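You operate a simulated robot arm through the tools that you are given. There is no shell and no other tool.

You are at the controls of a simulated robot arm. One attempt, no reset.

Task
Fetch bobbin L305 from the grey stand, latch it on the winder, set the steel slide to 5 mm.
Fine: turn the stand to bring it out from under the cover; the other bobbins stay in their seats.

Only the result counts: the job must be done as asked and must still hold three seconds after the hand-in. Knocking over, shifting, dropping, spilling or breaking anything else fails it. Lids that push on must go on centred and level and be pressed home; caps that screw on are set level and turned clockwise until they are tight.

Robot
A 7-joint arm with a two-finger parallel gripper, fixed in place. Base frame: the origin is at the foot of the arm, x ahead of it, y to its left, z up; the work surface is at about z = 0.006. Units: m, degrees, N and s.
With the tool pointing down near the work surface it reaches from about 0.26 to 0.68 m from the base axis. Its first joint turns from -166.0 to 166.0 degrees. Payload 2.5 kg.
The tool frame sits at the grasp point between the pads (the TCP): z along the fingers, y along the line on which they close. The tips reach 0.03 m beyond it. The gripper opens to 0.094 m. The fingers are 0.028 m wide and 0.01 m thick; the gripper's body (0.05 by 0.096 m) begins 0.055 m behind the TCP.
Orientation is that of the tool frame in the base frame, as a unit quaternion [w, x, y, z]. With the fingers straight down and closing along the base's y, the tool's x points along the base's -x, its y along +y and its z along -z.

Tools
- The arm moves only by the tool servo_tool. Its argument "rows" is a list of rows, each a list of 3 entries, a list of its own where there are three numbers: the opening, from 0 (shut) to 1 (fully open), then the shift along the base's x, y, z in m, then the turn, a rotation vector about the base's x, y, z in degrees. In form: [[hand, [dx, dy, dz], [rx, ry, rz]], ...]. A call has 1 to 20 rows; each row is the pose to reach, as a shift and turn from the pose commanded when the call began. Rows are played at 5 a second. More than 0.05 m and 8.6 degrees between two rows, or a gripper value outside its range, and nothing of the call is played. A pose out of reach is approached as far as the arm can. The call stops where the force on the tool passes 40 N (or 10 N more than at its start, if that is more) or the arm is blocked; 0.2 s more then pass. The fingers move at their own pace (about 0.072 m/s each) and stop on an object; they squeeze with about 28 N. The grip force told is the motor's: it shows also when the fingers shut on nothing. Time passes only in rows, and 0.2 s behind the last, so rows that repeat a pose let the fingers close. The reply holds the time, the measured pose of the TCP, the force on the tool along the base axes, the opening and the grip force, in the units named above and with some noise, with the torque about the TCP (base axes, N m) and any sound that the robot's microphone picked up.
- Cameras (640 x 400 px; columns grow to the right, rows downward): "scene" is fixed at [0.0501, 0.6504, 0.5752]; the picture's right is [-0.64, -0.77, 0.00], its down [-0.36, 0.30, -0.88] and it looks along [0.68, -0.57, -0.47] (base axes); focal length 309 px, centre (320, 200). "wrist" rides on the gripper at [0.076, 0.014, -0.103] in the tool frame; the picture's right is [-0.18, 0.98, 0.00], its down [-0.75, -0.14, -0.64] and it looks along [-0.63, -0.12, 0.77] (tool axes); focal length 243 px, centre (320, 200). There is no depth. A picture from a camera that has moved, and an enlarged one, comes with that camera's place and axes in the base frame and with its lens.
- capture(camera): a new picture of that camera. No time passes.
- enlarge(camera, box): a new picture of the part [left, top, right, bottom] of that camera's present view, enlarged. No time passes.
- sign_off(): hands the job in; it is judged then, once.

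Nothing tells you positions but the pictures and the camera data. Unless the task says otherwise, let go and move clear before handing in.

The tools are called after "Request:" by a JSON object that holds its "op" and its "data". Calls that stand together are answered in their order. servo_tool: Moves the arm, as the interface text tells. Its arguments: {"type":"object","properties":{"rows":{"type":"array","items":{"type":"array"}}},"required":["rows"]} The other tools are called the same way: capture (camera) takes a picture; enlarge (camera, box) takes an enlarged picture of a part of a camera's view; sign_off () hands the job in.

At the start:

```text
t: 0.0
eef_pos: [0.3202, 0.2307, 0.431]
tool_rot: [0.0, 0.0, 1.0, 0.0]
force: [-0.3, -0.4, -0.2]
moment: [0.05, 0.0, -0.05]
opening: 0.094
finger_force: 0.0
```

scene: 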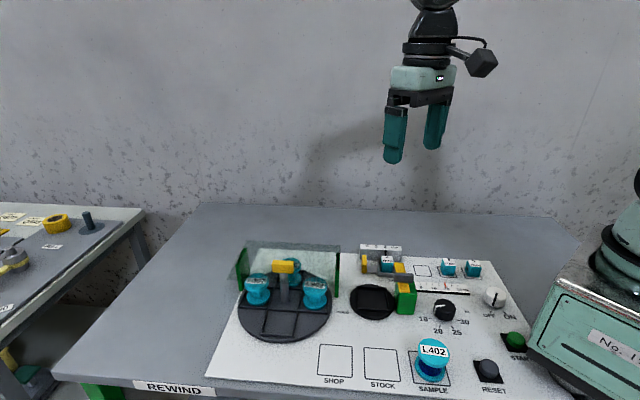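
wrist: 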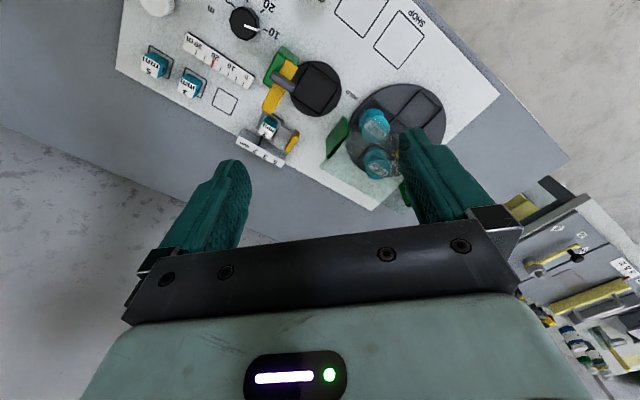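

I see a panel with a grey round stand holding bobbins partly under a clear cover, a winder with a yellow/green latch, and a slide with a scale. I'll enlarge these to read the labels.

Request:
{"op": "enlarge", "data": {"camera": "scene", "box": [220, 230, 350, 350]}}

Request:
{"op": "enlarge", "data": {"camera": "scene", "box": [340, 230, 520, 340]}}

Request:
{"op": "enlarge", "data": {"camera": "wrist", "box": [220, 50, 460, 200]}}

Request:
{"op": "enlarge", "data": {"camera": "scene", "box": [300, 300, 540, 400]}}

```text
3.33 times, centred on (285, 290) of scene
camera zoom: at [0.0501, 0.6504, 0.5752], right [-0.64, -0.77, 0.0], down [-0.36, 0.3, -0.88], along [0.68, -0.57, -0.47], focal length 1031 px, centre (437, -100)
```

zoom: 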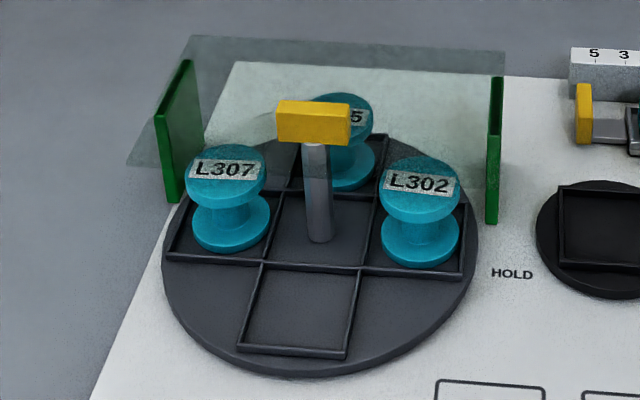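

```text
3.56 times, centred on (430, 285) of scene
camera zoom: at [0.0501, 0.6504, 0.5752], right [-0.64, -0.77, 0.0], down [-0.36, 0.3, -0.88], along [0.68, -0.57, -0.47], focal length 1100 px, centre (-71, -102)
```

zoom: 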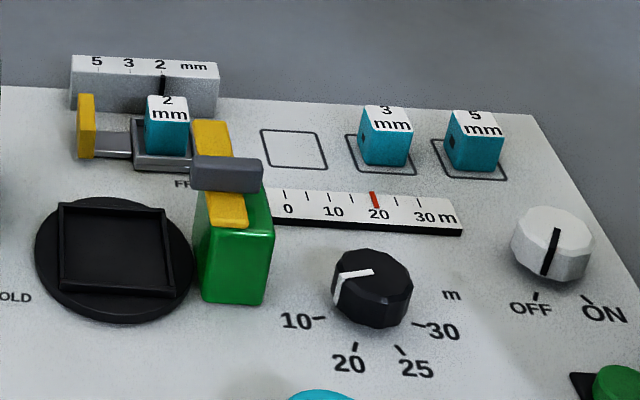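

```text
2.67 times, centred on (340, 125) of wrist
camera zoom: at [0.244, 0.2442, 0.5329], right [0.18, 0.98, 0.0], down [0.75, -0.14, 0.64], along [0.63, -0.12, -0.77], focal length 647 px, centre (267, 400)
```

zoom: 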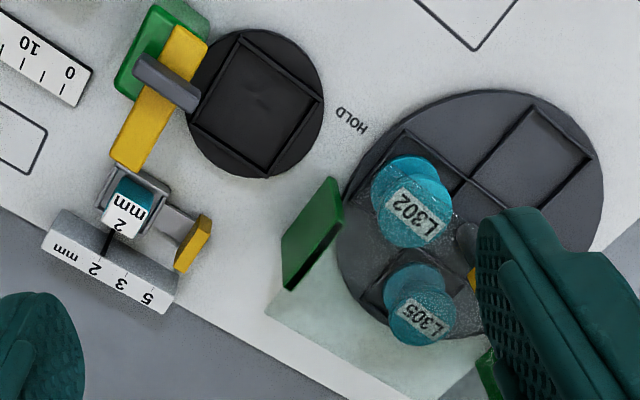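

```text
2.67 times, centred on (420, 350) of scene
camera zoom: at [0.0501, 0.6504, 0.5752], right [-0.64, -0.77, 0.0], down [-0.36, 0.3, -0.88], along [0.68, -0.57, -0.47], focal length 825 px, centre (53, -200)
```

zoom: 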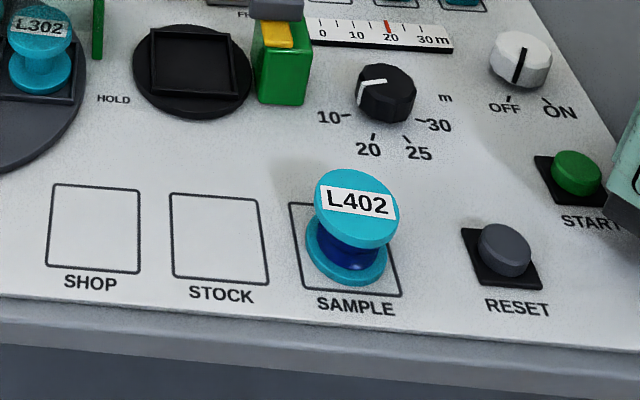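

The stand (centre ≈ (0.49, 0.38)) holds L307, L302 and, under the cover, L305. The winder seat is near (0.38, 0.21) and the slide near (0.42, 0.11). I'll move the wrist camera closer to study the winder latch and the slide.

Request:
{"op": "servo_tool", "data": {"rows": [[1, [0, -0.03, -0.04], [0, 0, 0]], [1, [0, -0.06, -0.08], [0, 0, 0]], [1, [0, -0.09, -0.12], [0, 0, 0]], [1, [0, -0.1, -0.15], [0, 0, 0]], [1, [0, -0.1, -0.15], [0, 0, 0]]]}}

Request:
{"op": "capture", "data": {"camera": "wrist"}}

Request:
{"op": "capture", "data": {"camera": "scene"}}

```text
t: 1.2
eef_pos: [0.3187, 0.131, 0.2813]
tool_rot: [0.0, 0.0, 1.0, 0.0]
force: [-0.2, 0.4, 0.7]
moment: [-0.03, -0.02, -0.03]
opening: 0.0937
finger_force: 0.0
```

```text
taken
camera wrist: at [0.243, 0.1448, 0.3817], right [0.18, 0.98, 0.0], down [0.75, -0.14, 0.64], along [0.63, -0.12, -0.77], focal length 243 px, centre (320, 200)
```

wrist: 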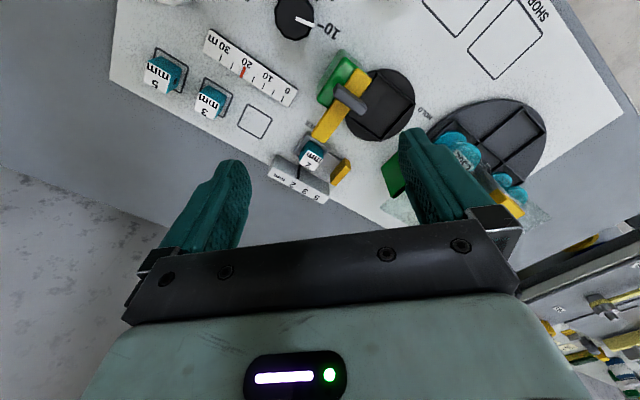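

```text
taken
```

scene: 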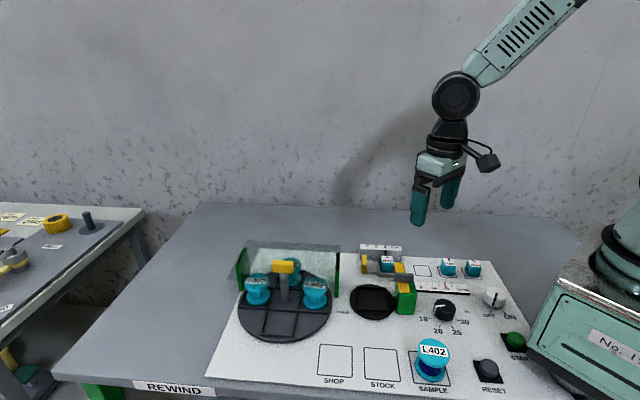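

I now have a closer view of the winder and slide, and I'm enlarging it for detail.

Request:
{"op": "enlarge", "data": {"camera": "wrist", "box": [240, 30, 430, 210]}}

Request:
{"op": "enlarge", "data": {"camera": "wrist", "box": [250, 110, 370, 210]}}

Request:
{"op": "enlarge", "data": {"camera": "wrist", "box": [370, 80, 570, 240]}}

Request:
{"op": "enlarge", "data": {"camera": "scene", "box": [350, 235, 430, 325]}}

```text
2.22 times, centred on (335, 120) of wrist
camera zoom: at [0.243, 0.1448, 0.3817], right [0.18, 0.98, 0.0], down [0.75, -0.14, 0.64], along [0.63, -0.12, -0.77], focal length 539 px, centre (287, 378)
```

zoom: 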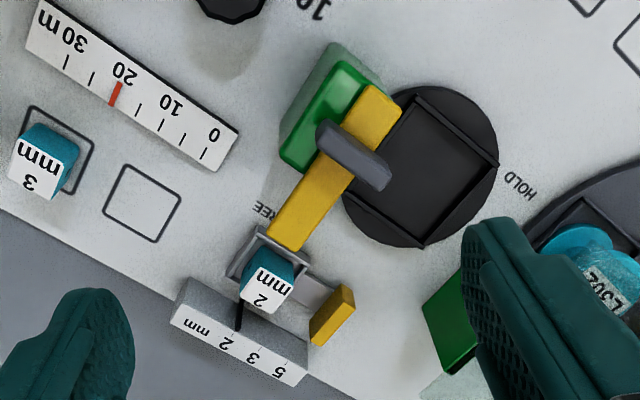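

```text
4.00 times, centred on (310, 160) of wrist
camera zoom: at [0.243, 0.1448, 0.3817], right [0.18, 0.98, 0.0], down [0.75, -0.14, 0.64], along [0.63, -0.12, -0.77], focal length 970 px, centre (360, 360)
```

zoom: 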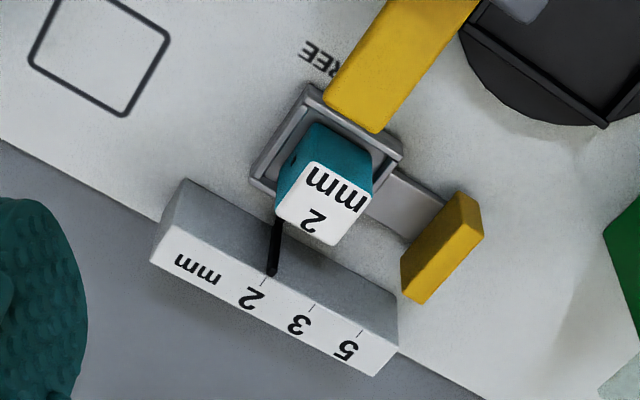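

```text
2.50 times, centred on (470, 160) of wrist
camera zoom: at [0.243, 0.1448, 0.3817], right [0.18, 0.98, 0.0], down [0.75, -0.14, 0.64], along [0.63, -0.12, -0.77], focal length 606 px, centre (-55, 300)
```

zoom: 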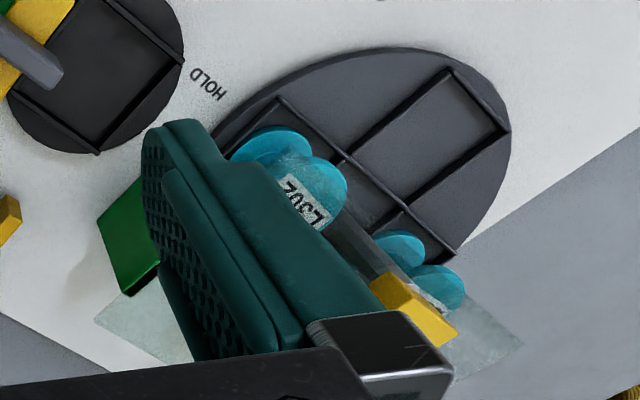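

```text
4.44 times, centred on (390, 280) of scene
camera zoom: at [0.0501, 0.6504, 0.5752], right [-0.64, -0.77, 0.0], down [-0.36, 0.3, -0.88], along [0.68, -0.57, -0.47], focal length 1375 px, centre (9, -156)
```

zoom: 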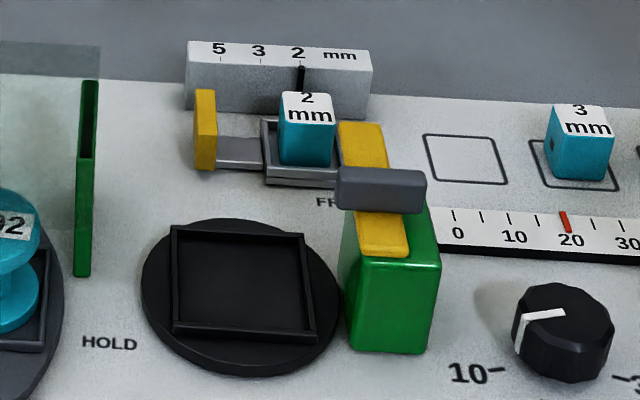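

The yellow latch bar swings on the green block from FREE to HOLD. The slide carries a 2 mm block and a pointer currently at 2, with stations 5, 3 and 2. I'll look closer at the slide before deciding.

Request:
{"op": "servo_tool", "data": {"rows": [[1, [0.03, -0.005, -0.03], [0, 0, 0]], [1, [0.06, -0.01, -0.06], [0, 0, 0]], [1, [0.072, -0.011, -0.08], [0, 0, 0]], [1, [0.072, -0.011, -0.08], [0, 0, 0]]]}}

Request:
{"op": "capture", "data": {"camera": "wrist"}}

Request:
{"op": "enlarge", "data": {"camera": "wrist", "box": [240, 50, 400, 150]}}

```text
t: 2.2
eef_pos: [0.3906, 0.1205, 0.2002]
tool_rot: [0.0, 0.0, 1.0, 0.0]
force: [0.7, -0.4, 0.5]
moment: [0.03, -0.02, 0.02]
opening: 0.0941
finger_force: 0.1
```

```text
taken
camera wrist: at [0.3158, 0.1344, 0.3004], right [0.18, 0.98, 0.0], down [0.75, -0.14, 0.64], along [0.63, -0.12, -0.77], focal length 243 px, centre (320, 200)
```

wrist: 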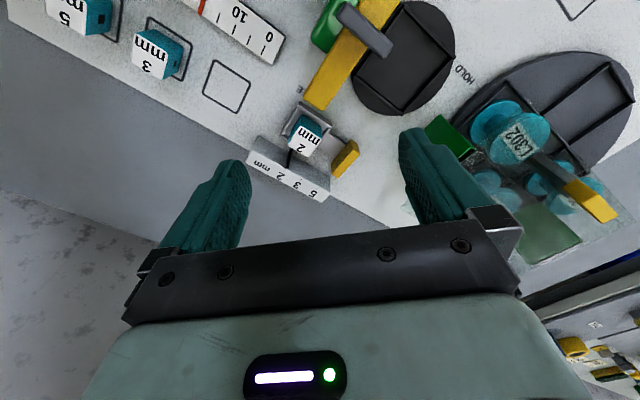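

```text
4.00 times, centred on (320, 100) of wrist
camera zoom: at [0.3158, 0.1344, 0.3004], right [0.18, 0.98, 0.0], down [0.75, -0.14, 0.64], along [0.63, -0.12, -0.77], focal length 970 px, centre (320, 600)
```

zoom: 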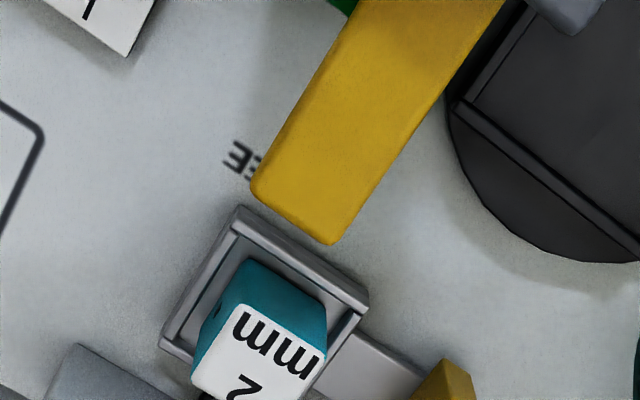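

The panel lies at about z = 0.006, turned ~48° in the base frame; the winder centre is about (0.38, 0.208) and the latch pivot about (0.337, 0.162). Next I'll look at the stand from above.

Request:
{"op": "servo_tool", "data": {"rows": [[1, [0.01, 0.04, 0.02], [0, 0, 0]], [1, [0.02, 0.08, 0.04], [0, 0, 0]], [1, [0.03, 0.12, 0.06], [0, 0, 0]], [1, [0.035, 0.16, 0.06], [0, 0, 0]], [1, [0.04, 0.2, 0.06], [0, 0, 0]], [1, [0.04, 0.235, 0.06], [0, 0, 0]], [1, [0.04, 0.235, 0.06], [0, 0, 0]]]}}

Request:
{"op": "capture", "data": {"camera": "wrist"}}

Request:
{"op": "enlarge", "data": {"camera": "wrist", "box": [240, 50, 420, 170]}}

```text
t: 3.8
eef_pos: [0.4326, 0.3538, 0.2608]
tool_rot: [0.0, -0.001, 1.0, 0.0]
force: [0.3, -0.5, 0.2]
moment: [-0.03, -0.02, 0.0]
opening: 0.094
finger_force: 0.1
```

```text
taken
camera wrist: at [0.3575, 0.3675, 0.3615], right [0.18, 0.98, 0.0], down [0.75, -0.14, 0.64], along [0.63, -0.12, -0.77], focal length 243 px, centre (320, 200)
```

wrist: 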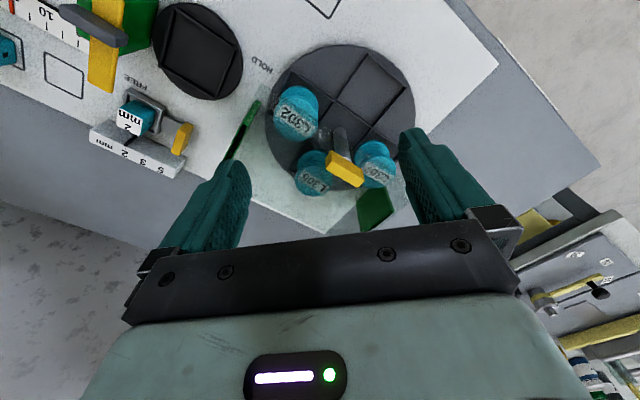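

```text
3.33 times, centred on (330, 110) of wrist
camera zoom: at [0.3575, 0.3675, 0.3615], right [0.18, 0.98, 0.0], down [0.75, -0.14, 0.64], along [0.63, -0.12, -0.77], focal length 809 px, centre (287, 500)
```

zoom: 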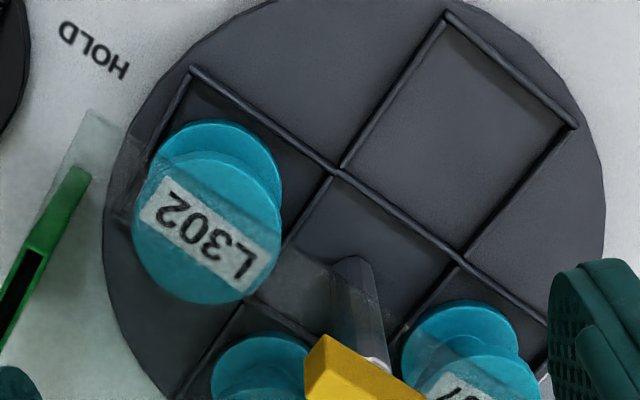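

The stand's disc centre comes out near (0.515, 0.368), with a T-handle on top at z ≈ 0.115. I need the cover's height and front edge, so I'm zooming into both views.

Request:
{"op": "enlarge", "data": {"camera": "wrist", "box": [220, 70, 320, 140]}}

Request:
{"op": "enlarge", "data": {"camera": "wrist", "box": [290, 120, 410, 240]}}

Request:
{"op": "enlarge", "data": {"camera": "scene", "box": [230, 235, 290, 285]}}

Request:
{"op": "enlarge", "data": {"camera": "scene", "box": [280, 235, 350, 310]}}

```text
5.71 times, centred on (270, 105) of wrist
camera zoom: at [0.3575, 0.3675, 0.3615], right [0.18, 0.98, 0.0], down [0.75, -0.14, 0.64], along [0.63, -0.12, -0.77], focal length 1386 px, centre (606, 743)
```

zoom: 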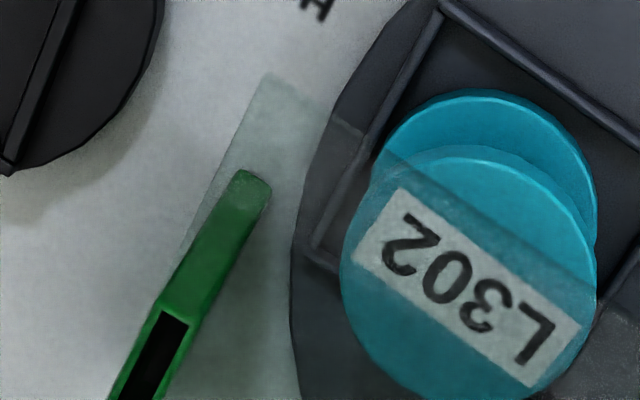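

```text
3.33 times, centred on (350, 180) of wrist
camera zoom: at [0.3575, 0.3675, 0.3615], right [0.18, 0.98, 0.0], down [0.75, -0.14, 0.64], along [0.63, -0.12, -0.77], focal length 809 px, centre (220, 267)
```

zoom: 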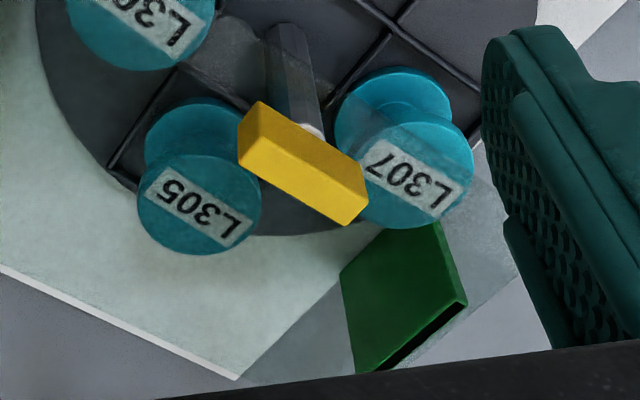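

```text
8.00 times, centred on (260, 260) of scene
camera zoom: at [0.0501, 0.6504, 0.5752], right [-0.64, -0.77, 0.0], down [-0.36, 0.3, -0.88], along [0.68, -0.57, -0.47], focal length 2475 px, centre (800, -280)
```

zoom: 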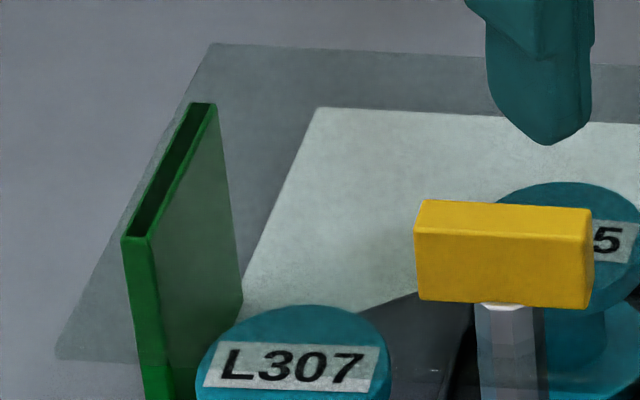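

```text
5.33 times, centred on (315, 272) of scene
camera zoom: at [0.0501, 0.6504, 0.5752], right [-0.64, -0.77, 0.0], down [-0.36, 0.3, -0.88], along [0.68, -0.57, -0.47], focal length 1650 px, centre (347, -187)
```

zoom: 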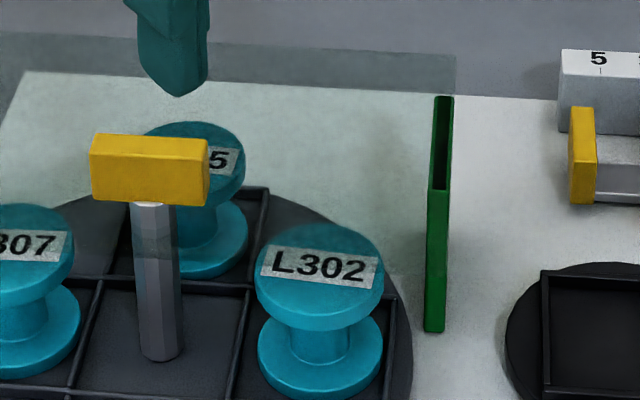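

The cover is a clear plate at z ≈ 0.097, about 0.25 × 0.15 m, and its front edge follows x − y ≈ 0.114. The post passes through it, with the handle (≈ 50 × 18 × 22 mm) just above. I'll hover over the handle, turned +45° so the fingers straddle it.

Request:
{"op": "servo_tool", "data": {"rows": [[1, [0.014, 0.002, -0.01], [0, 0, 7.5]], [1, [0.028, 0.004, -0.02], [0, 0, 15]], [1, [0.042, 0.006, -0.03], [0, 0, 22.5]], [1, [0.056, 0.008, -0.04], [0, 0, 30]], [1, [0.07, 0.01, -0.05], [0, 0, 37.5]], [1, [0.082, 0.012, -0.06], [0, 0, 45]], [1, [0.082, 0.012, -0.06], [0, 0, 45]]]}}

Request:
{"op": "capture", "data": {"camera": "wrist"}}

Request:
{"op": "capture", "data": {"camera": "scene"}}

```text
t: 5.4
eef_pos: [0.5138, 0.3659, 0.2003]
tool_rot: [0.0, -0.384, 0.924, 0.0]
force: [0.3, -0.4, -0.7]
moment: [-0.03, -0.02, 0.03]
opening: 0.0941
finger_force: 0.1
```

```text
taken
camera wrist: at [0.4512, 0.3213, 0.3026], right [-0.57, 0.82, 0.0], down [0.63, 0.43, 0.64], along [0.53, 0.36, -0.77], focal length 243 px, centre (320, 200)
```

wrist: 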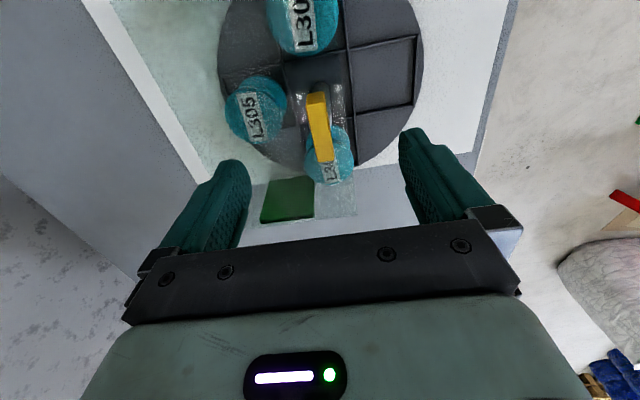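

```text
taken
```

scene: 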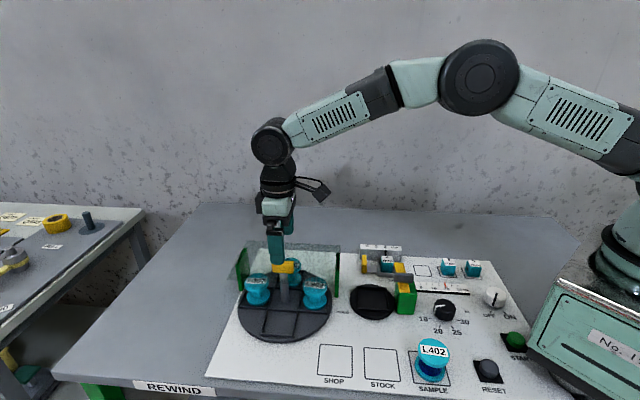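

The handle sits almost under the fingers; I'm enlarging to align precisely.

Request:
{"op": "enlarge", "data": {"camera": "wrist", "box": [260, 60, 380, 180]}}

Request:
{"op": "enlarge", "data": {"camera": "wrist", "box": [200, 0, 440, 200]}}

```text
3.33 times, centred on (320, 120) of wrist
camera zoom: at [0.4512, 0.3213, 0.3026], right [-0.57, 0.82, 0.0], down [0.63, 0.43, 0.64], along [0.53, 0.36, -0.77], focal length 809 px, centre (320, 467)
```

zoom: 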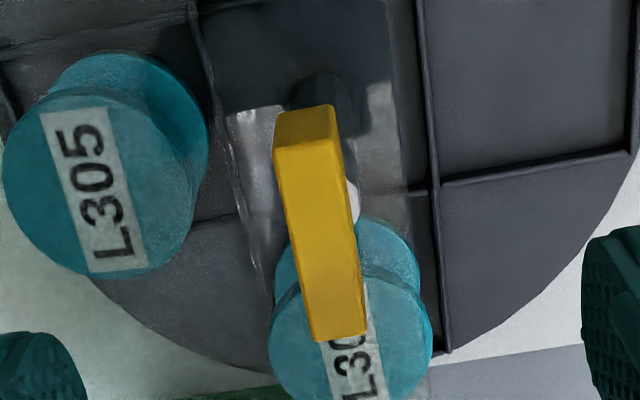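

```text
2.00 times, centred on (320, 100) of wrist
camera zoom: at [0.4512, 0.3213, 0.3026], right [-0.57, 0.82, 0.0], down [0.63, 0.43, 0.64], along [0.53, 0.36, -0.77], focal length 485 px, centre (320, 400)
```

zoom: 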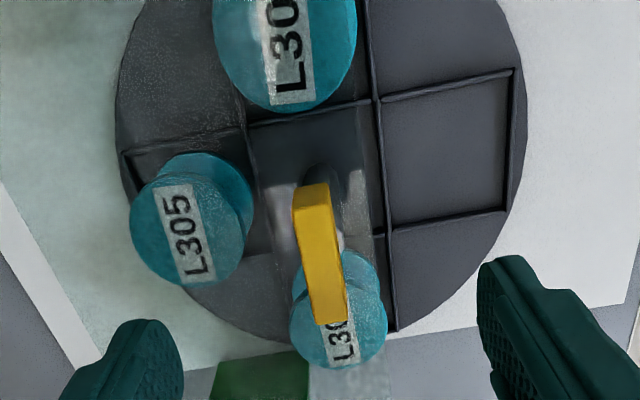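

The handle centre is about (0.516, 0.367) and its length runs along 45°, so the fingers line up. I'll lower until the tips straddle it, staying above the cover plate.

Request:
{"op": "servo_tool", "data": {"rows": [[1, [0.001, 0, -0.03], [0, 0, 0]], [1, [0.002, 0, -0.05], [0, 0, 0]], [1, [0.002, 0, -0.062], [0, 0, 0]], [1, [0.002, 0, -0.062], [0, 0, 0]]]}}

Request:
{"op": "enlarge", "data": {"camera": "scene", "box": [230, 220, 350, 300]}}

Request:
{"op": "enlarge", "data": {"camera": "wrist", "box": [200, 50, 440, 220]}}

```text
t: 6.4
eef_pos: [0.5154, 0.3645, 0.1396]
tool_rot: [-0.001, -0.383, 0.924, 0.0]
force: [0.3, 0.3, 0.1]
moment: [0.02, -0.01, 0.02]
opening: 0.0939
finger_force: 0.2
```

```text
5.00 times, centred on (290, 260) of scene
camera zoom: at [0.0501, 0.6504, 0.5752], right [-0.64, -0.77, 0.0], down [-0.36, 0.3, -0.88], along [0.68, -0.57, -0.47], focal length 1547 px, centre (470, -100)
```

zoom: 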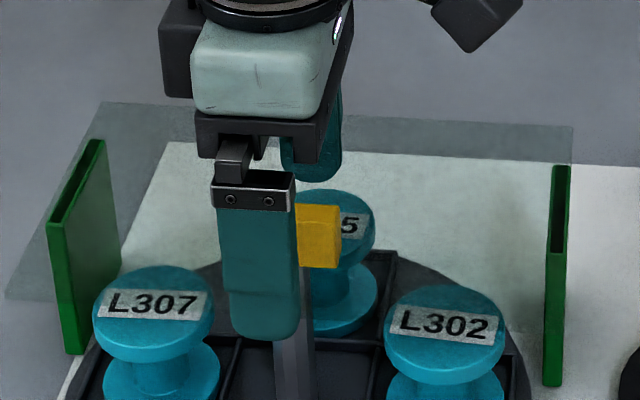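

```text
2.35 times, centred on (320, 135) of wrist
camera zoom: at [0.4519, 0.3214, 0.2406], right [-0.56, 0.83, 0.0], down [0.63, 0.43, 0.64], along [0.53, 0.36, -0.77], focal length 571 px, centre (320, 353)
```

zoom: 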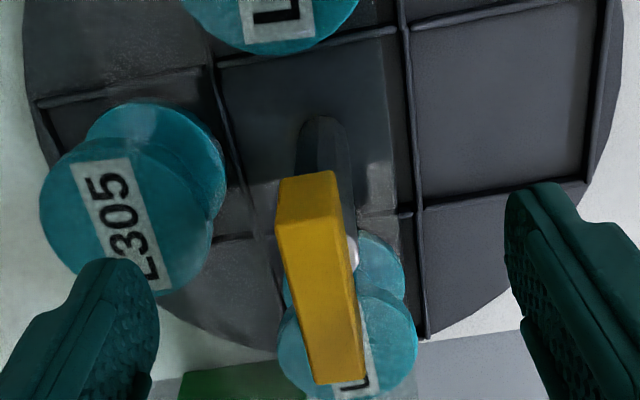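

Tips are still clear of the plate. I'll go 5 mm lower and close on the handle.

Request:
{"op": "servo_tool", "data": {"rows": [[1, [0, 0, -0.005], [0, 0, 0]], [0.5, [0, 0, -0.005], [0, 0, 0]], [0.25, [0, 0, -0.005], [0, 0, 0]], [0.0, [0, 0, -0.005], [0, 0, 0]], [0.0, [0, 0, -0.005], [0, 0, 0]], [0.0, [0, 0, -0.005], [0, 0, 0]]]}}

Request:
{"op": "enlarge", "data": {"camera": "wrist", "box": [200, 50, 440, 220]}}

Request:
{"op": "enlarge", "data": {"camera": "scene", "box": [230, 220, 350, 300]}}

```text
t: 7.8
eef_pos: [0.5148, 0.3664, 0.1352]
tool_rot: [0.0, -0.383, 0.924, 0.0]
force: [-1.8, 1.8, 0.2]
moment: [0.02, 0.05, -0.01]
opening: 0.0195
finger_force: 45.1
```

```text
2.35 times, centred on (320, 135) of wrist
camera zoom: at [0.4516, 0.322, 0.2359], right [-0.56, 0.83, 0.0], down [0.63, 0.43, 0.64], along [0.53, 0.36, -0.77], focal length 571 px, centre (320, 353)
```

zoom: 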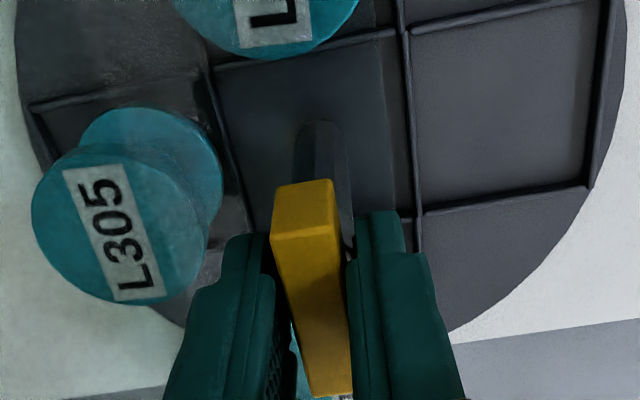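

```text
5.00 times, centred on (290, 260) of scene
camera zoom: at [0.0501, 0.6504, 0.5752], right [-0.64, -0.77, 0.0], down [-0.36, 0.3, -0.88], along [0.68, -0.57, -0.47], focal length 1547 px, centre (470, -100)
```

zoom: 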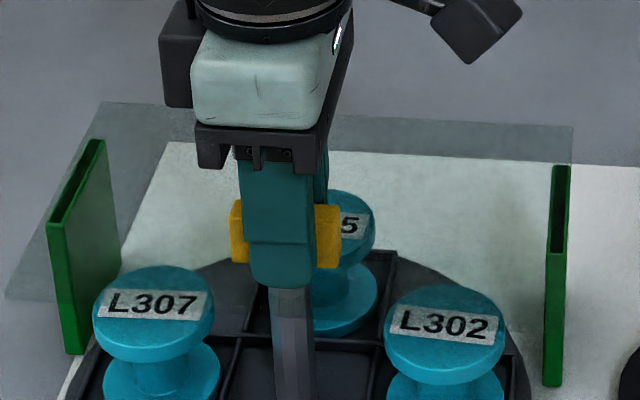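

The handle is gripped (19.5 mm). I'll turn the stand clockwise slowly, 30° first, to check that it follows freely.

Request:
{"op": "servo_tool", "data": {"rows": [[0, [0, 0, 0], [0, 0, -2]], [0, [0, 0, 0], [0, 0, -6]], [0, [0, 0, 0], [0, 0, -11]], [0, [0, 0, 0], [0, 0, -16]], [0, [0, 0, 0], [0, 0, -21]], [0, [0, 0, 0], [0, 0, -26]], [0, [0, 0, 0], [0, 0, -30]], [0, [0, 0, 0], [0, 0, -30]]]}}

Request:
{"op": "capture", "data": {"camera": "scene"}}

Request:
{"op": "capture", "data": {"camera": "wrist"}}

```text
t: 9.6
eef_pos: [0.5141, 0.3667, 0.1349]
tool_rot: [-0.001, -0.13, 0.992, 0.0]
force: [-11.5, 2.8, 3.6]
moment: [0.03, 0.39, 0.0]
opening: 0.0193
finger_force: 45.5
```

```text
taken
```

scene: 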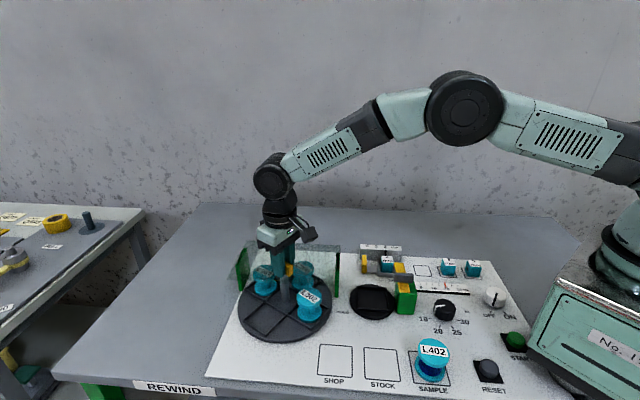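

```text
taken
camera wrist: at [0.4379, 0.3609, 0.2361], right [-0.08, 1.0, 0.0], down [0.77, 0.06, 0.64], along [0.64, 0.05, -0.77], focal length 243 px, centre (320, 200)
```

wrist: 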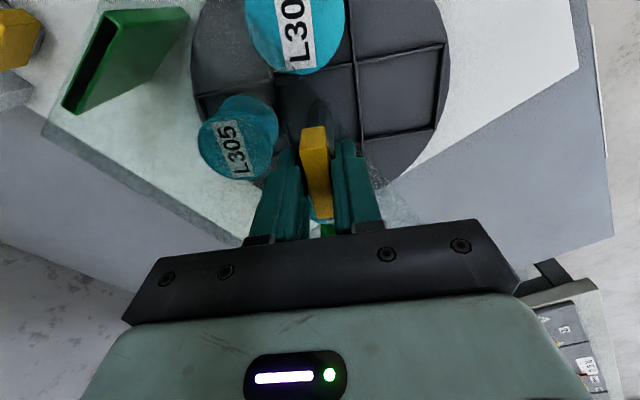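

The stand follows and the bobbins ride along, with a small side force from off-centre grip. I'll shift 1.5 mm to relieve it and keep turning.

Request:
{"op": "servo_tool", "data": {"rows": [[0, [-0.001, 0, 0], [0, 0, -3]], [0, [-0.0015, 0, 0], [0, 0, -8]], [0, [-0.0015, 0, 0], [0, 0, -13]], [0, [-0.0015, 0, 0], [0, 0, -18]], [0, [-0.0015, 0, 0], [0, 0, -23]], [0, [-0.0015, 0, 0], [0, 0, -28]], [0, [-0.0015, 0, 0], [0, 0, -33]], [0, [-0.0015, 0, 0], [0, 0, -38]], [0, [-0.0015, 0, 0], [0, 0, -43]], [0, [-0.0015, 0, 0], [0, 0, -48]], [0, [-0.0015, 0, 0], [0, 0, -52]], [0, [-0.0015, 0, 0], [0, 0, -55]], [0, [-0.0015, 0, 0], [0, 0, -55]]]}}

Request:
{"op": "capture", "data": {"camera": "scene"}}

```text
t: 11.5
eef_pos: [0.5148, 0.367, 0.1349]
tool_rot: [0.002, 0.217, 0.976, 0.003]
force: [2.7, 1.6, -2.5]
moment: [0.04, 0.05, 0.03]
opening: 0.0196
finger_force: 45.0
stopped in row 9: the force on the tool passed its limit at 41 N (the readings are from after the stop); the commanded pose is now the measured one
```

```text
taken
```

scene: 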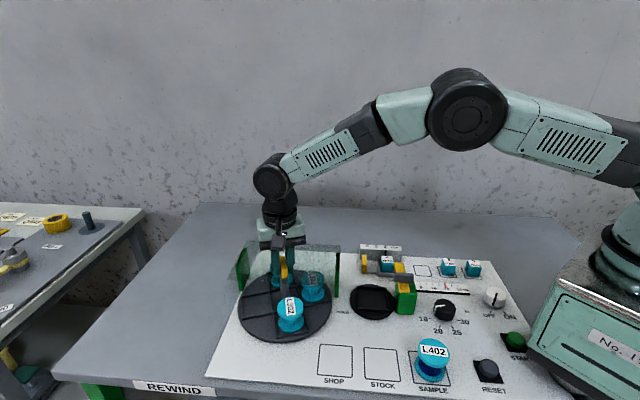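

The turn stopped at 70° on a force limit. I'll look closely for what resisted.

Request:
{"op": "enlarge", "data": {"camera": "scene", "box": [230, 220, 350, 350]}}

Request:
{"op": "capture", "data": {"camera": "wrist"}}

Request:
{"op": "enlarge", "data": {"camera": "wrist", "box": [180, 0, 460, 220]}}

Request:
{"op": "enlarge", "data": {"camera": "scene", "box": [250, 225, 330, 295]}}

```text
3.08 times, centred on (290, 285) of scene
camera zoom: at [0.0501, 0.6504, 0.5752], right [-0.64, -0.77, 0.0], down [-0.36, 0.3, -0.88], along [0.68, -0.57, -0.47], focal length 952 px, centre (412, -62)
```

zoom: 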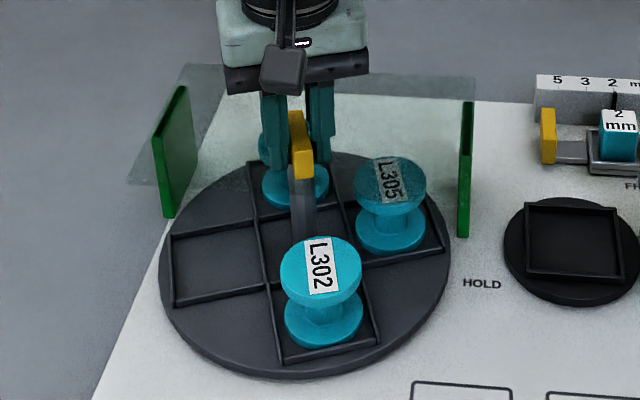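

```text
taken
camera wrist: at [0.4516, 0.4126, 0.236], right [0.58, 0.81, 0.01], down [0.62, -0.45, 0.64], along [0.53, -0.37, -0.77], focal length 243 px, centre (320, 200)
```

wrist: 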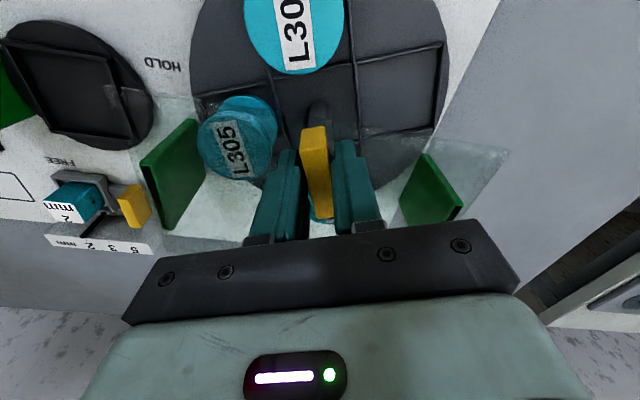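

```text
1.82 times, centred on (320, 110) of wrist
camera zoom: at [0.4516, 0.4126, 0.236], right [0.58, 0.81, 0.01], down [0.62, -0.45, 0.64], along [0.53, -0.37, -0.77], focal length 441 px, centre (320, 364)
```

zoom: 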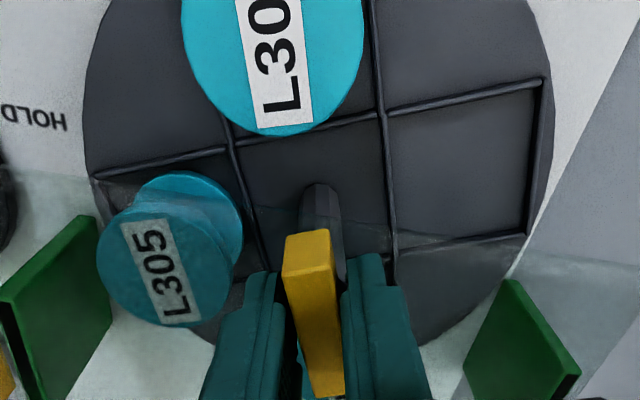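

```text
5.71 times, centred on (290, 260) of scene
camera zoom: at [0.0501, 0.6504, 0.5752], right [-0.64, -0.77, 0.0], down [-0.36, 0.3, -0.88], along [0.68, -0.57, -0.47], focal length 1768 px, centre (491, -143)
```

zoom: 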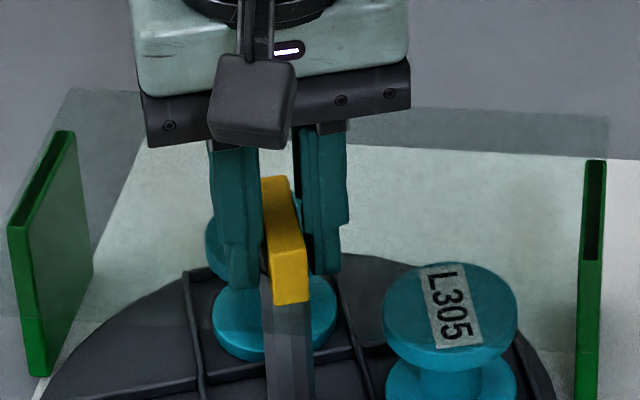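

Nothing visible is touching; the handle and stand turned together. I'll try a small further turn and watch the forces.

Request:
{"op": "servo_tool", "data": {"rows": [[0, [0, 0, 0], [0, 0, -2]], [0, [0, 0, 0], [0, 0, -4]], [0, [0, 0, 0], [0, 0, -6]], [0, [0, 0, 0], [0, 0, -6]]]}}

```text
t: 12.5
eef_pos: [0.5138, 0.3684, 0.1345]
tool_rot: [0.002, 0.267, 0.964, 0.002]
force: [0.7, 6.5, -2.7]
moment: [-0.19, -0.53, 0.01]
opening: 0.0196
finger_force: 44.7
```

It still turns; the load is just from the grip point being slightly off the stand's axis. I'll regrip here to release that stress and check the centring.

Request:
{"op": "servo_tool", "data": {"rows": [[0.35, [0, 0, 0], [0, 0, 0]], [0.4, [0, 0, 0], [0, 0, 0]], [0.4, [0, 0, 0], [0, 0, 0]]]}}

Request:
{"op": "enlarge", "data": {"camera": "wrist", "box": [220, 60, 420, 240]}}

Request:
{"op": "servo_tool", "data": {"rows": [[0.2, [0, 0, 0], [0, 0, 0]], [0, [0, 0, 0], [0, 0, 0]], [0, [0, 0, 0], [0, 0, 0]], [0, [0, 0, 0], [0, 0, 0]]]}}

```text
t: 13.3
eef_pos: [0.5139, 0.3675, 0.1351]
tool_rot: [0.001, 0.267, 0.964, 0.003]
force: [1.0, -0.3, -0.5]
moment: [0.0, -0.01, 0.0]
opening: 0.0376
finger_force: 0.1
```

```text
2.22 times, centred on (320, 150) of wrist
camera zoom: at [0.457, 0.4188, 0.2359], right [0.66, 0.75, 0.01], down [0.57, -0.51, 0.64], along [0.48, -0.42, -0.77], focal length 539 px, centre (320, 311)
```

zoom: 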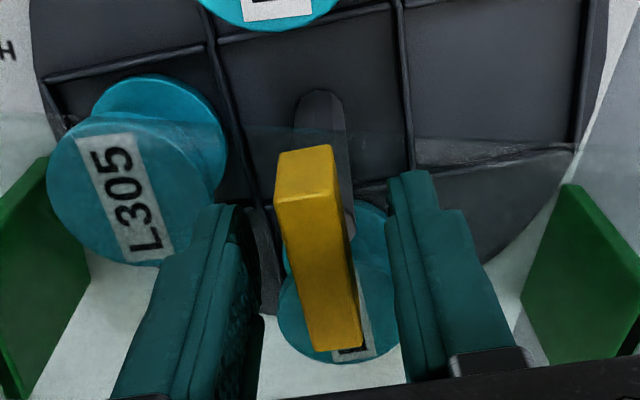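

```text
t: 14.3
eef_pos: [0.5138, 0.369, 0.1351]
tool_rot: [0.002, 0.268, 0.964, 0.003]
force: [3.3, 3.4, -2.8]
moment: [0.11, -0.05, -0.01]
opening: 0.0194
finger_force: 45.4
```

Regripped with low force. I'll continue in short turns, correcting as I go.

Request:
{"op": "servo_tool", "data": {"rows": [[0, [0, 0, 0], [0, 0, -3]], [0, [0, 0, 0], [0, 0, -6]], [0, [0, 0, 0], [0, 0, -9]], [0, [0, 0, 0], [0, 0, -12]], [0, [0, 0, 0], [0, 0, -12]]]}}

```text
t: 15.5
eef_pos: [0.5145, 0.3689, 0.1345]
tool_rot: [0.004, 0.367, 0.93, 0.003]
force: [21.4, 12.3, -13.9]
moment: [0.61, -0.26, -0.06]
opening: 0.0198
finger_force: 45.6
```

Side load built up again (~24 N). I'll open the fingers slightly to release it and look at the alignment.

Request:
{"op": "servo_tool", "data": {"rows": [[0.3, [0, 0, 0], [0, 0, 0]], [0.5, [0, 0, 0], [0, 0, 0]], [0.5, [0, 0, 0], [0, 0, 0]]]}}

Request:
{"op": "enlarge", "data": {"camera": "wrist", "box": [220, 60, 420, 240]}}

Request:
{"op": "enlarge", "data": {"camera": "scene", "box": [230, 220, 350, 350]}}

Request:
{"op": "enlarge", "data": {"camera": "scene", "box": [260, 240, 310, 300]}}

```text
t: 16.3
eef_pos: [0.514, 0.3681, 0.1352]
tool_rot: [0.002, 0.367, 0.93, 0.003]
force: [0.4, 0.1, -0.4]
moment: [0.0, 0.0, 0.02]
opening: 0.0469
finger_force: 0.0
```

```text
2.22 times, centred on (320, 150) of wrist
camera zoom: at [0.4682, 0.43, 0.236], right [0.81, 0.59, 0.01], down [0.45, -0.62, 0.64], along [0.38, -0.51, -0.77], focal length 539 px, centre (320, 311)
```

zoom: 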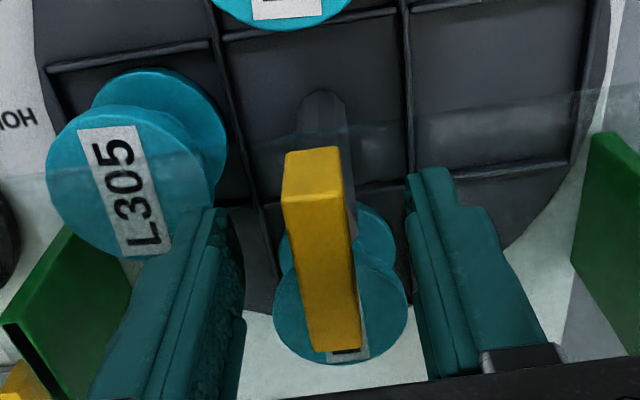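

```text
3.08 times, centred on (290, 285) of scene
camera zoom: at [0.0501, 0.6504, 0.5752], right [-0.64, -0.77, 0.0], down [-0.36, 0.3, -0.88], along [0.68, -0.57, -0.47], focal length 952 px, centre (412, -62)
```

zoom: 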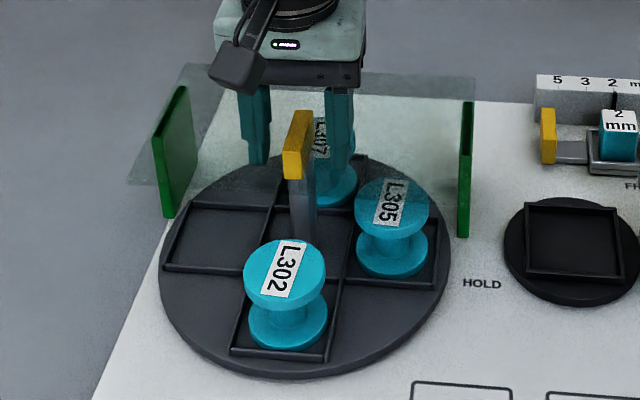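

```text
6.67 times, centred on (285, 270) of scene
camera zoom: at [0.0501, 0.6504, 0.5752], right [-0.64, -0.77, 0.0], down [-0.36, 0.3, -0.88], along [0.68, -0.57, -0.47], focal length 2063 px, centre (553, -267)
```

zoom: 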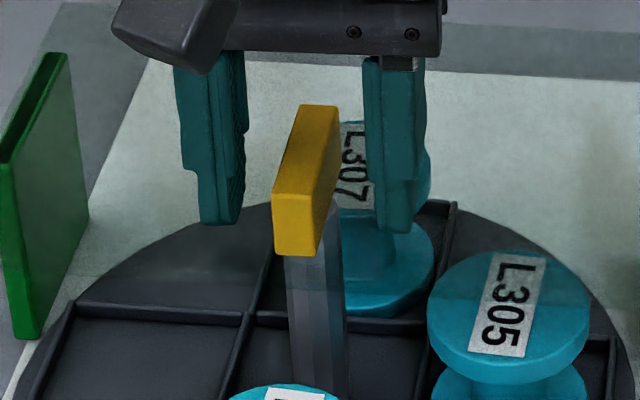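

The handle is centred between the fingers, so the load came from rigidly gripping while turning about a point a millimetre or two off-axis. I'll leave the fingers loosely around the handle instead, so they push it round without side load.

Request:
{"op": "servo_tool", "data": {"rows": [[0.25, [0.001, -0.001, 0], [0, 0, 0]], [0.25, [0.001, -0.001, 0], [0, 0, -3]], [0.25, [0.001, -0.001, 0], [0, 0, -7]], [0.25, [0.001, -0.001, 0], [0, 0, -11]], [0.25, [0.001, -0.001, 0], [0, 0, -15]], [0.25, [0.001, -0.001, 0], [0, 0, -19]], [0.25, [0.001, -0.001, 0], [0, 0, -23]], [0.25, [0.001, -0.001, 0], [0, 0, -27]], [0.25, [0.001, -0.001, 0], [0, 0, -31]], [0.25, [0.001, -0.001, 0], [0, 0, -35]], [0.25, [0.001, -0.001, 0], [0, 0, -35]]]}}

Request:
{"op": "capture", "data": {"camera": "scene"}}

Request:
{"op": "capture", "data": {"camera": "wrist"}}

```text
t: 18.7
eef_pos: [0.5153, 0.3681, 0.1357]
tool_rot: [0.003, 0.63, 0.777, 0.002]
force: [2.7, 1.7, 4.8]
moment: [-0.08, -0.11, -0.03]
opening: 0.0252
finger_force: 1.8
```

```text
taken
```

scene: 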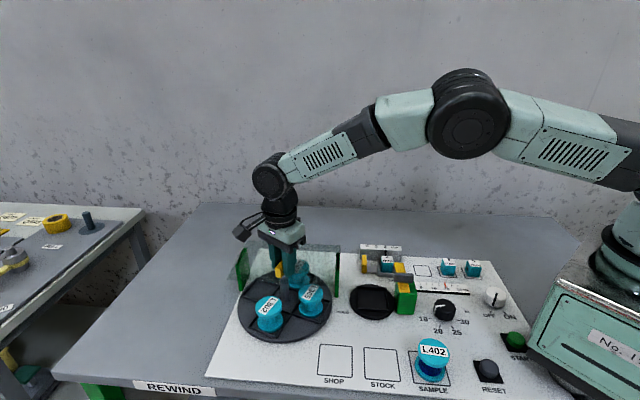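

```text
taken
camera wrist: at [0.5139, 0.4443, 0.2369], right [1.0, 0.02, 0.01], down [0.01, -0.77, 0.64], along [0.02, -0.64, -0.77], focal length 243 px, centre (320, 200)
```

wrist: 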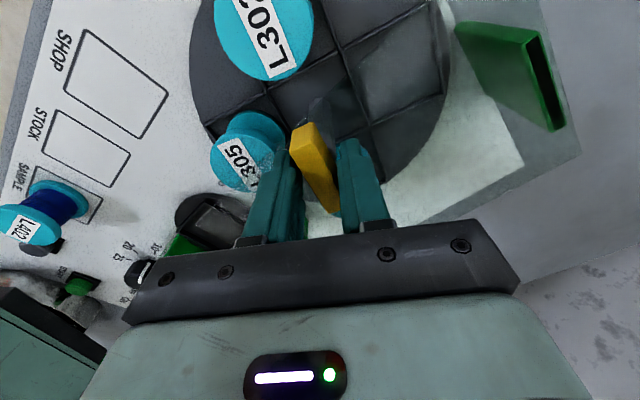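

That works: the stand is following with little force. I'll continue turning the same way.

Request:
{"op": "servo_tool", "data": {"rows": [[0.25, [0, 0, 0], [0, 0, -4]], [0.25, [0, 0, 0], [0, 0, -8]], [0.25, [0, 0, 0], [0, 0, -12]], [0.25, [0, 0, 0], [0, 0, -16]], [0.25, [0, 0, 0], [0, 0, -20]], [0.25, [0, 0, 0], [0, 0, -24]], [0.25, [0, 0, 0], [0, 0, -28]], [0.25, [0, 0, 0], [0, 0, -32]], [0.25, [0, 0, 0], [0, 0, -36]], [0.25, [0, 0, 0], [0, 0, -40]], [0.25, [0, 0, 0], [0, 0, -40]]]}}

Request:
{"op": "capture", "data": {"camera": "scene"}}

Request:
{"op": "enlarge", "data": {"camera": "scene", "box": [230, 220, 350, 350]}}

```text
t: 21.1
eef_pos: [0.514, 0.3667, 0.1347]
tool_rot: [0.003, 0.857, 0.515, 0.0]
force: [1.1, -0.8, 1.1]
moment: [-0.05, 0.02, -0.03]
opening: 0.0247
finger_force: 0.9
```

```text
taken
```

scene: 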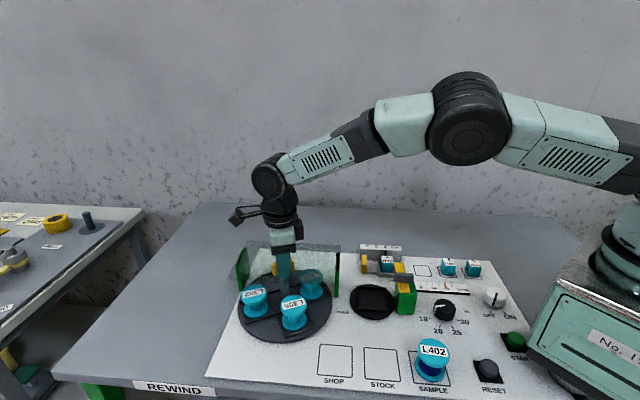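

```text
3.08 times, centred on (290, 285) of scene
camera zoom: at [0.0501, 0.6504, 0.5752], right [-0.64, -0.77, 0.0], down [-0.36, 0.3, -0.88], along [0.68, -0.57, -0.47], focal length 952 px, centre (412, -62)
```

zoom: 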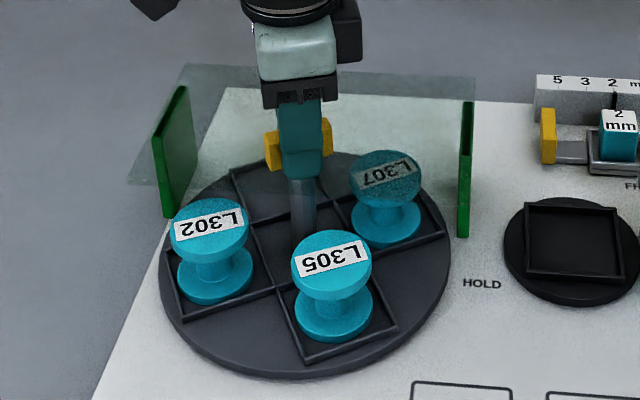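

L305 is almost at the front. I'll turn another 20° to centre it, then lift off.

Request:
{"op": "servo_tool", "data": {"rows": [[0.25, [0, 0, 0], [0, 0, -4]], [0.25, [0, 0, 0], [0, 0, -8]], [0.25, [0, 0, 0], [0, 0, -12]], [0.25, [0, 0, 0], [0, 0, -16]], [0.25, [0, 0, 0], [0, 0, -20]], [0.25, [0, 0, 0], [0, 0, -20]], [0.4, [0, 0, 0], [0, 0, -16]], [0.5, [0, 0, 0], [0, 0, -12]], [0.5, [0, 0, 0], [0, 0, -12]]]}}

Request:
{"op": "enlarge", "data": {"camera": "scene", "box": [230, 220, 350, 350]}}

Request:
{"op": "capture", "data": {"camera": "wrist"}}

```text
t: 23.1
eef_pos: [0.5154, 0.3673, 0.1357]
tool_rot: [0.002, 0.906, 0.423, 0.0]
force: [0.6, -0.5, -0.3]
moment: [-0.01, 0.02, 0.03]
opening: 0.047
finger_force: 0.1
```

```text
3.08 times, centred on (290, 285) of scene
camera zoom: at [0.0501, 0.6504, 0.5752], right [-0.64, -0.77, 0.0], down [-0.36, 0.3, -0.88], along [0.68, -0.57, -0.47], focal length 952 px, centre (412, -62)
```

zoom: 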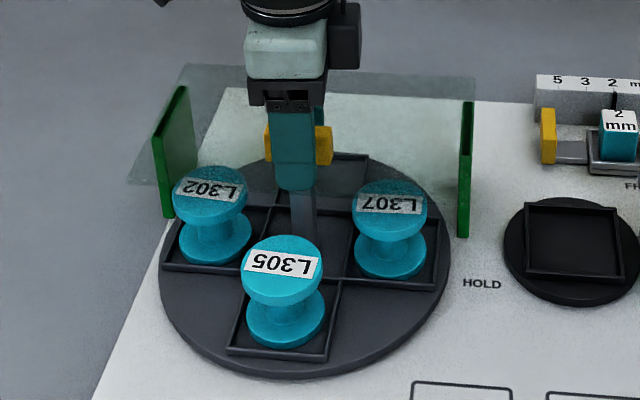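

```text
taken
camera wrist: at [0.5754, 0.4163, 0.2363], right [0.64, -0.77, 0.01], down [-0.59, -0.48, 0.64], along [-0.49, -0.41, -0.77], focal length 243 px, centre (320, 200)
```

wrist: 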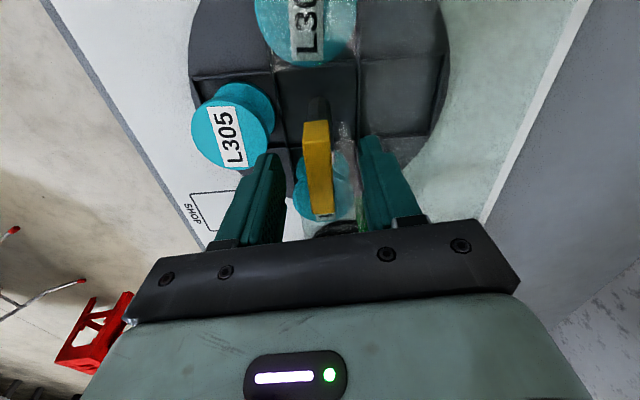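

L305 now sits squarely in the front position, clear of the cover, and L302 and L307 remain in their seats. I'll lift off, reorient the fingers to close along the panel's width, and hover over L305.

Request:
{"op": "servo_tool", "data": {"rows": [[0.6, [0, 0, 0.03], [0, 0, 0]], [1, [0, 0, 0.065], [0, 0, 0]], [1, [-0.004, 0.004, 0.065], [0, 0, 8]], [1, [-0.008, 0.008, 0.065], [0, 0, 16]], [1, [-0.012, 0.012, 0.065], [0, 0, 24]], [1, [-0.016, 0.016, 0.065], [0, 0, 32]], [1, [-0.02, 0.02, 0.065], [0, 0, 40]], [1, [-0.024, 0.024, 0.065], [0, 0, 48]], [1, [-0.03, 0.03, 0.065], [0, 0, 56]], [1, [-0.036, 0.036, 0.065], [0, 0, 64]], [1, [-0.04, 0.04, 0.065], [0, 0, 72]], [1, [-0.044, 0.044, 0.065], [0, 0, 80]], [1, [-0.0455, 0.0455, 0.065], [0, 0, 85]], [1, [-0.0455, 0.0455, 0.065], [0, 0, 85]]]}}

Request:
{"op": "capture", "data": {"camera": "wrist"}}

Request:
{"op": "enlarge", "data": {"camera": "wrist", "box": [230, 50, 410, 190]}}

Request:
{"op": "capture", "data": {"camera": "scene"}}

```text
t: 26.1
eef_pos: [0.47, 0.4127, 0.2001]
tool_rot: [0.001, 0.382, 0.924, 0.003]
force: [1.0, 0.7, 0.5]
moment: [0.0, 0.0, -0.01]
opening: 0.094
finger_force: 0.0
```

```text
taken
camera wrist: at [0.4257, 0.4758, 0.3017], right [0.82, 0.57, 0.01], down [0.43, -0.63, 0.64], along [0.37, -0.53, -0.77], focal length 243 px, centre (320, 200)
```

wrist: 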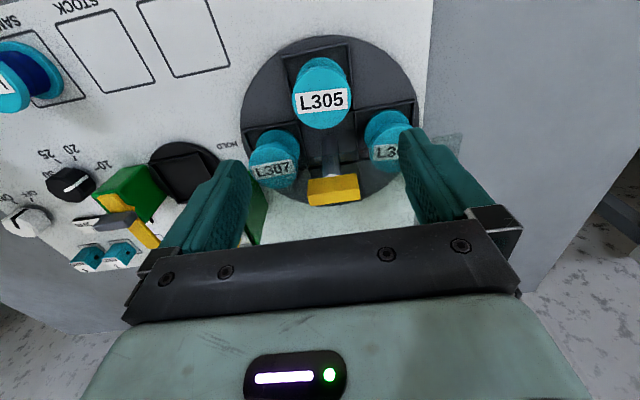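

```text
2.86 times, centred on (320, 120) of wrist
camera zoom: at [0.4257, 0.4758, 0.3017], right [0.82, 0.57, 0.01], down [0.43, -0.63, 0.64], along [0.37, -0.53, -0.77], focal length 693 px, centre (320, 429)
```

zoom: 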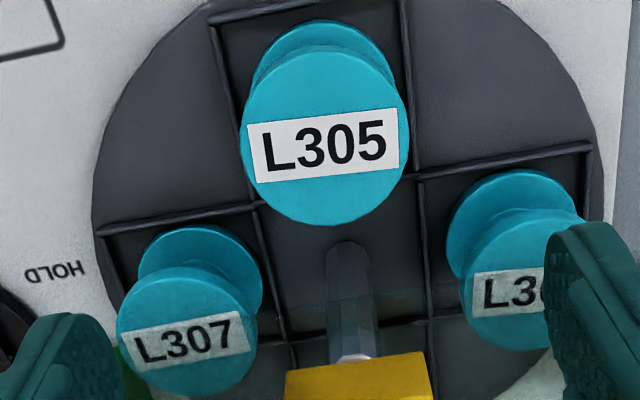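

```text
taken
```

scene: 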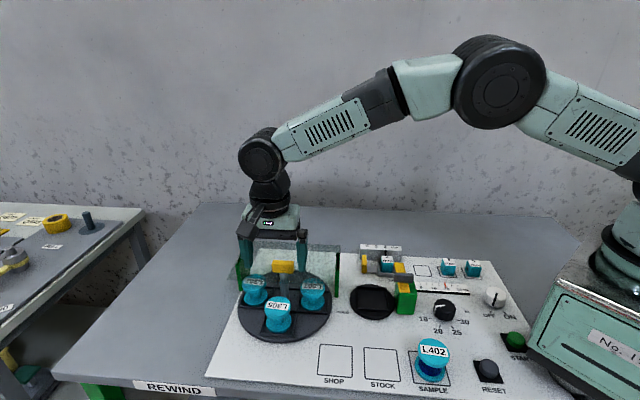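

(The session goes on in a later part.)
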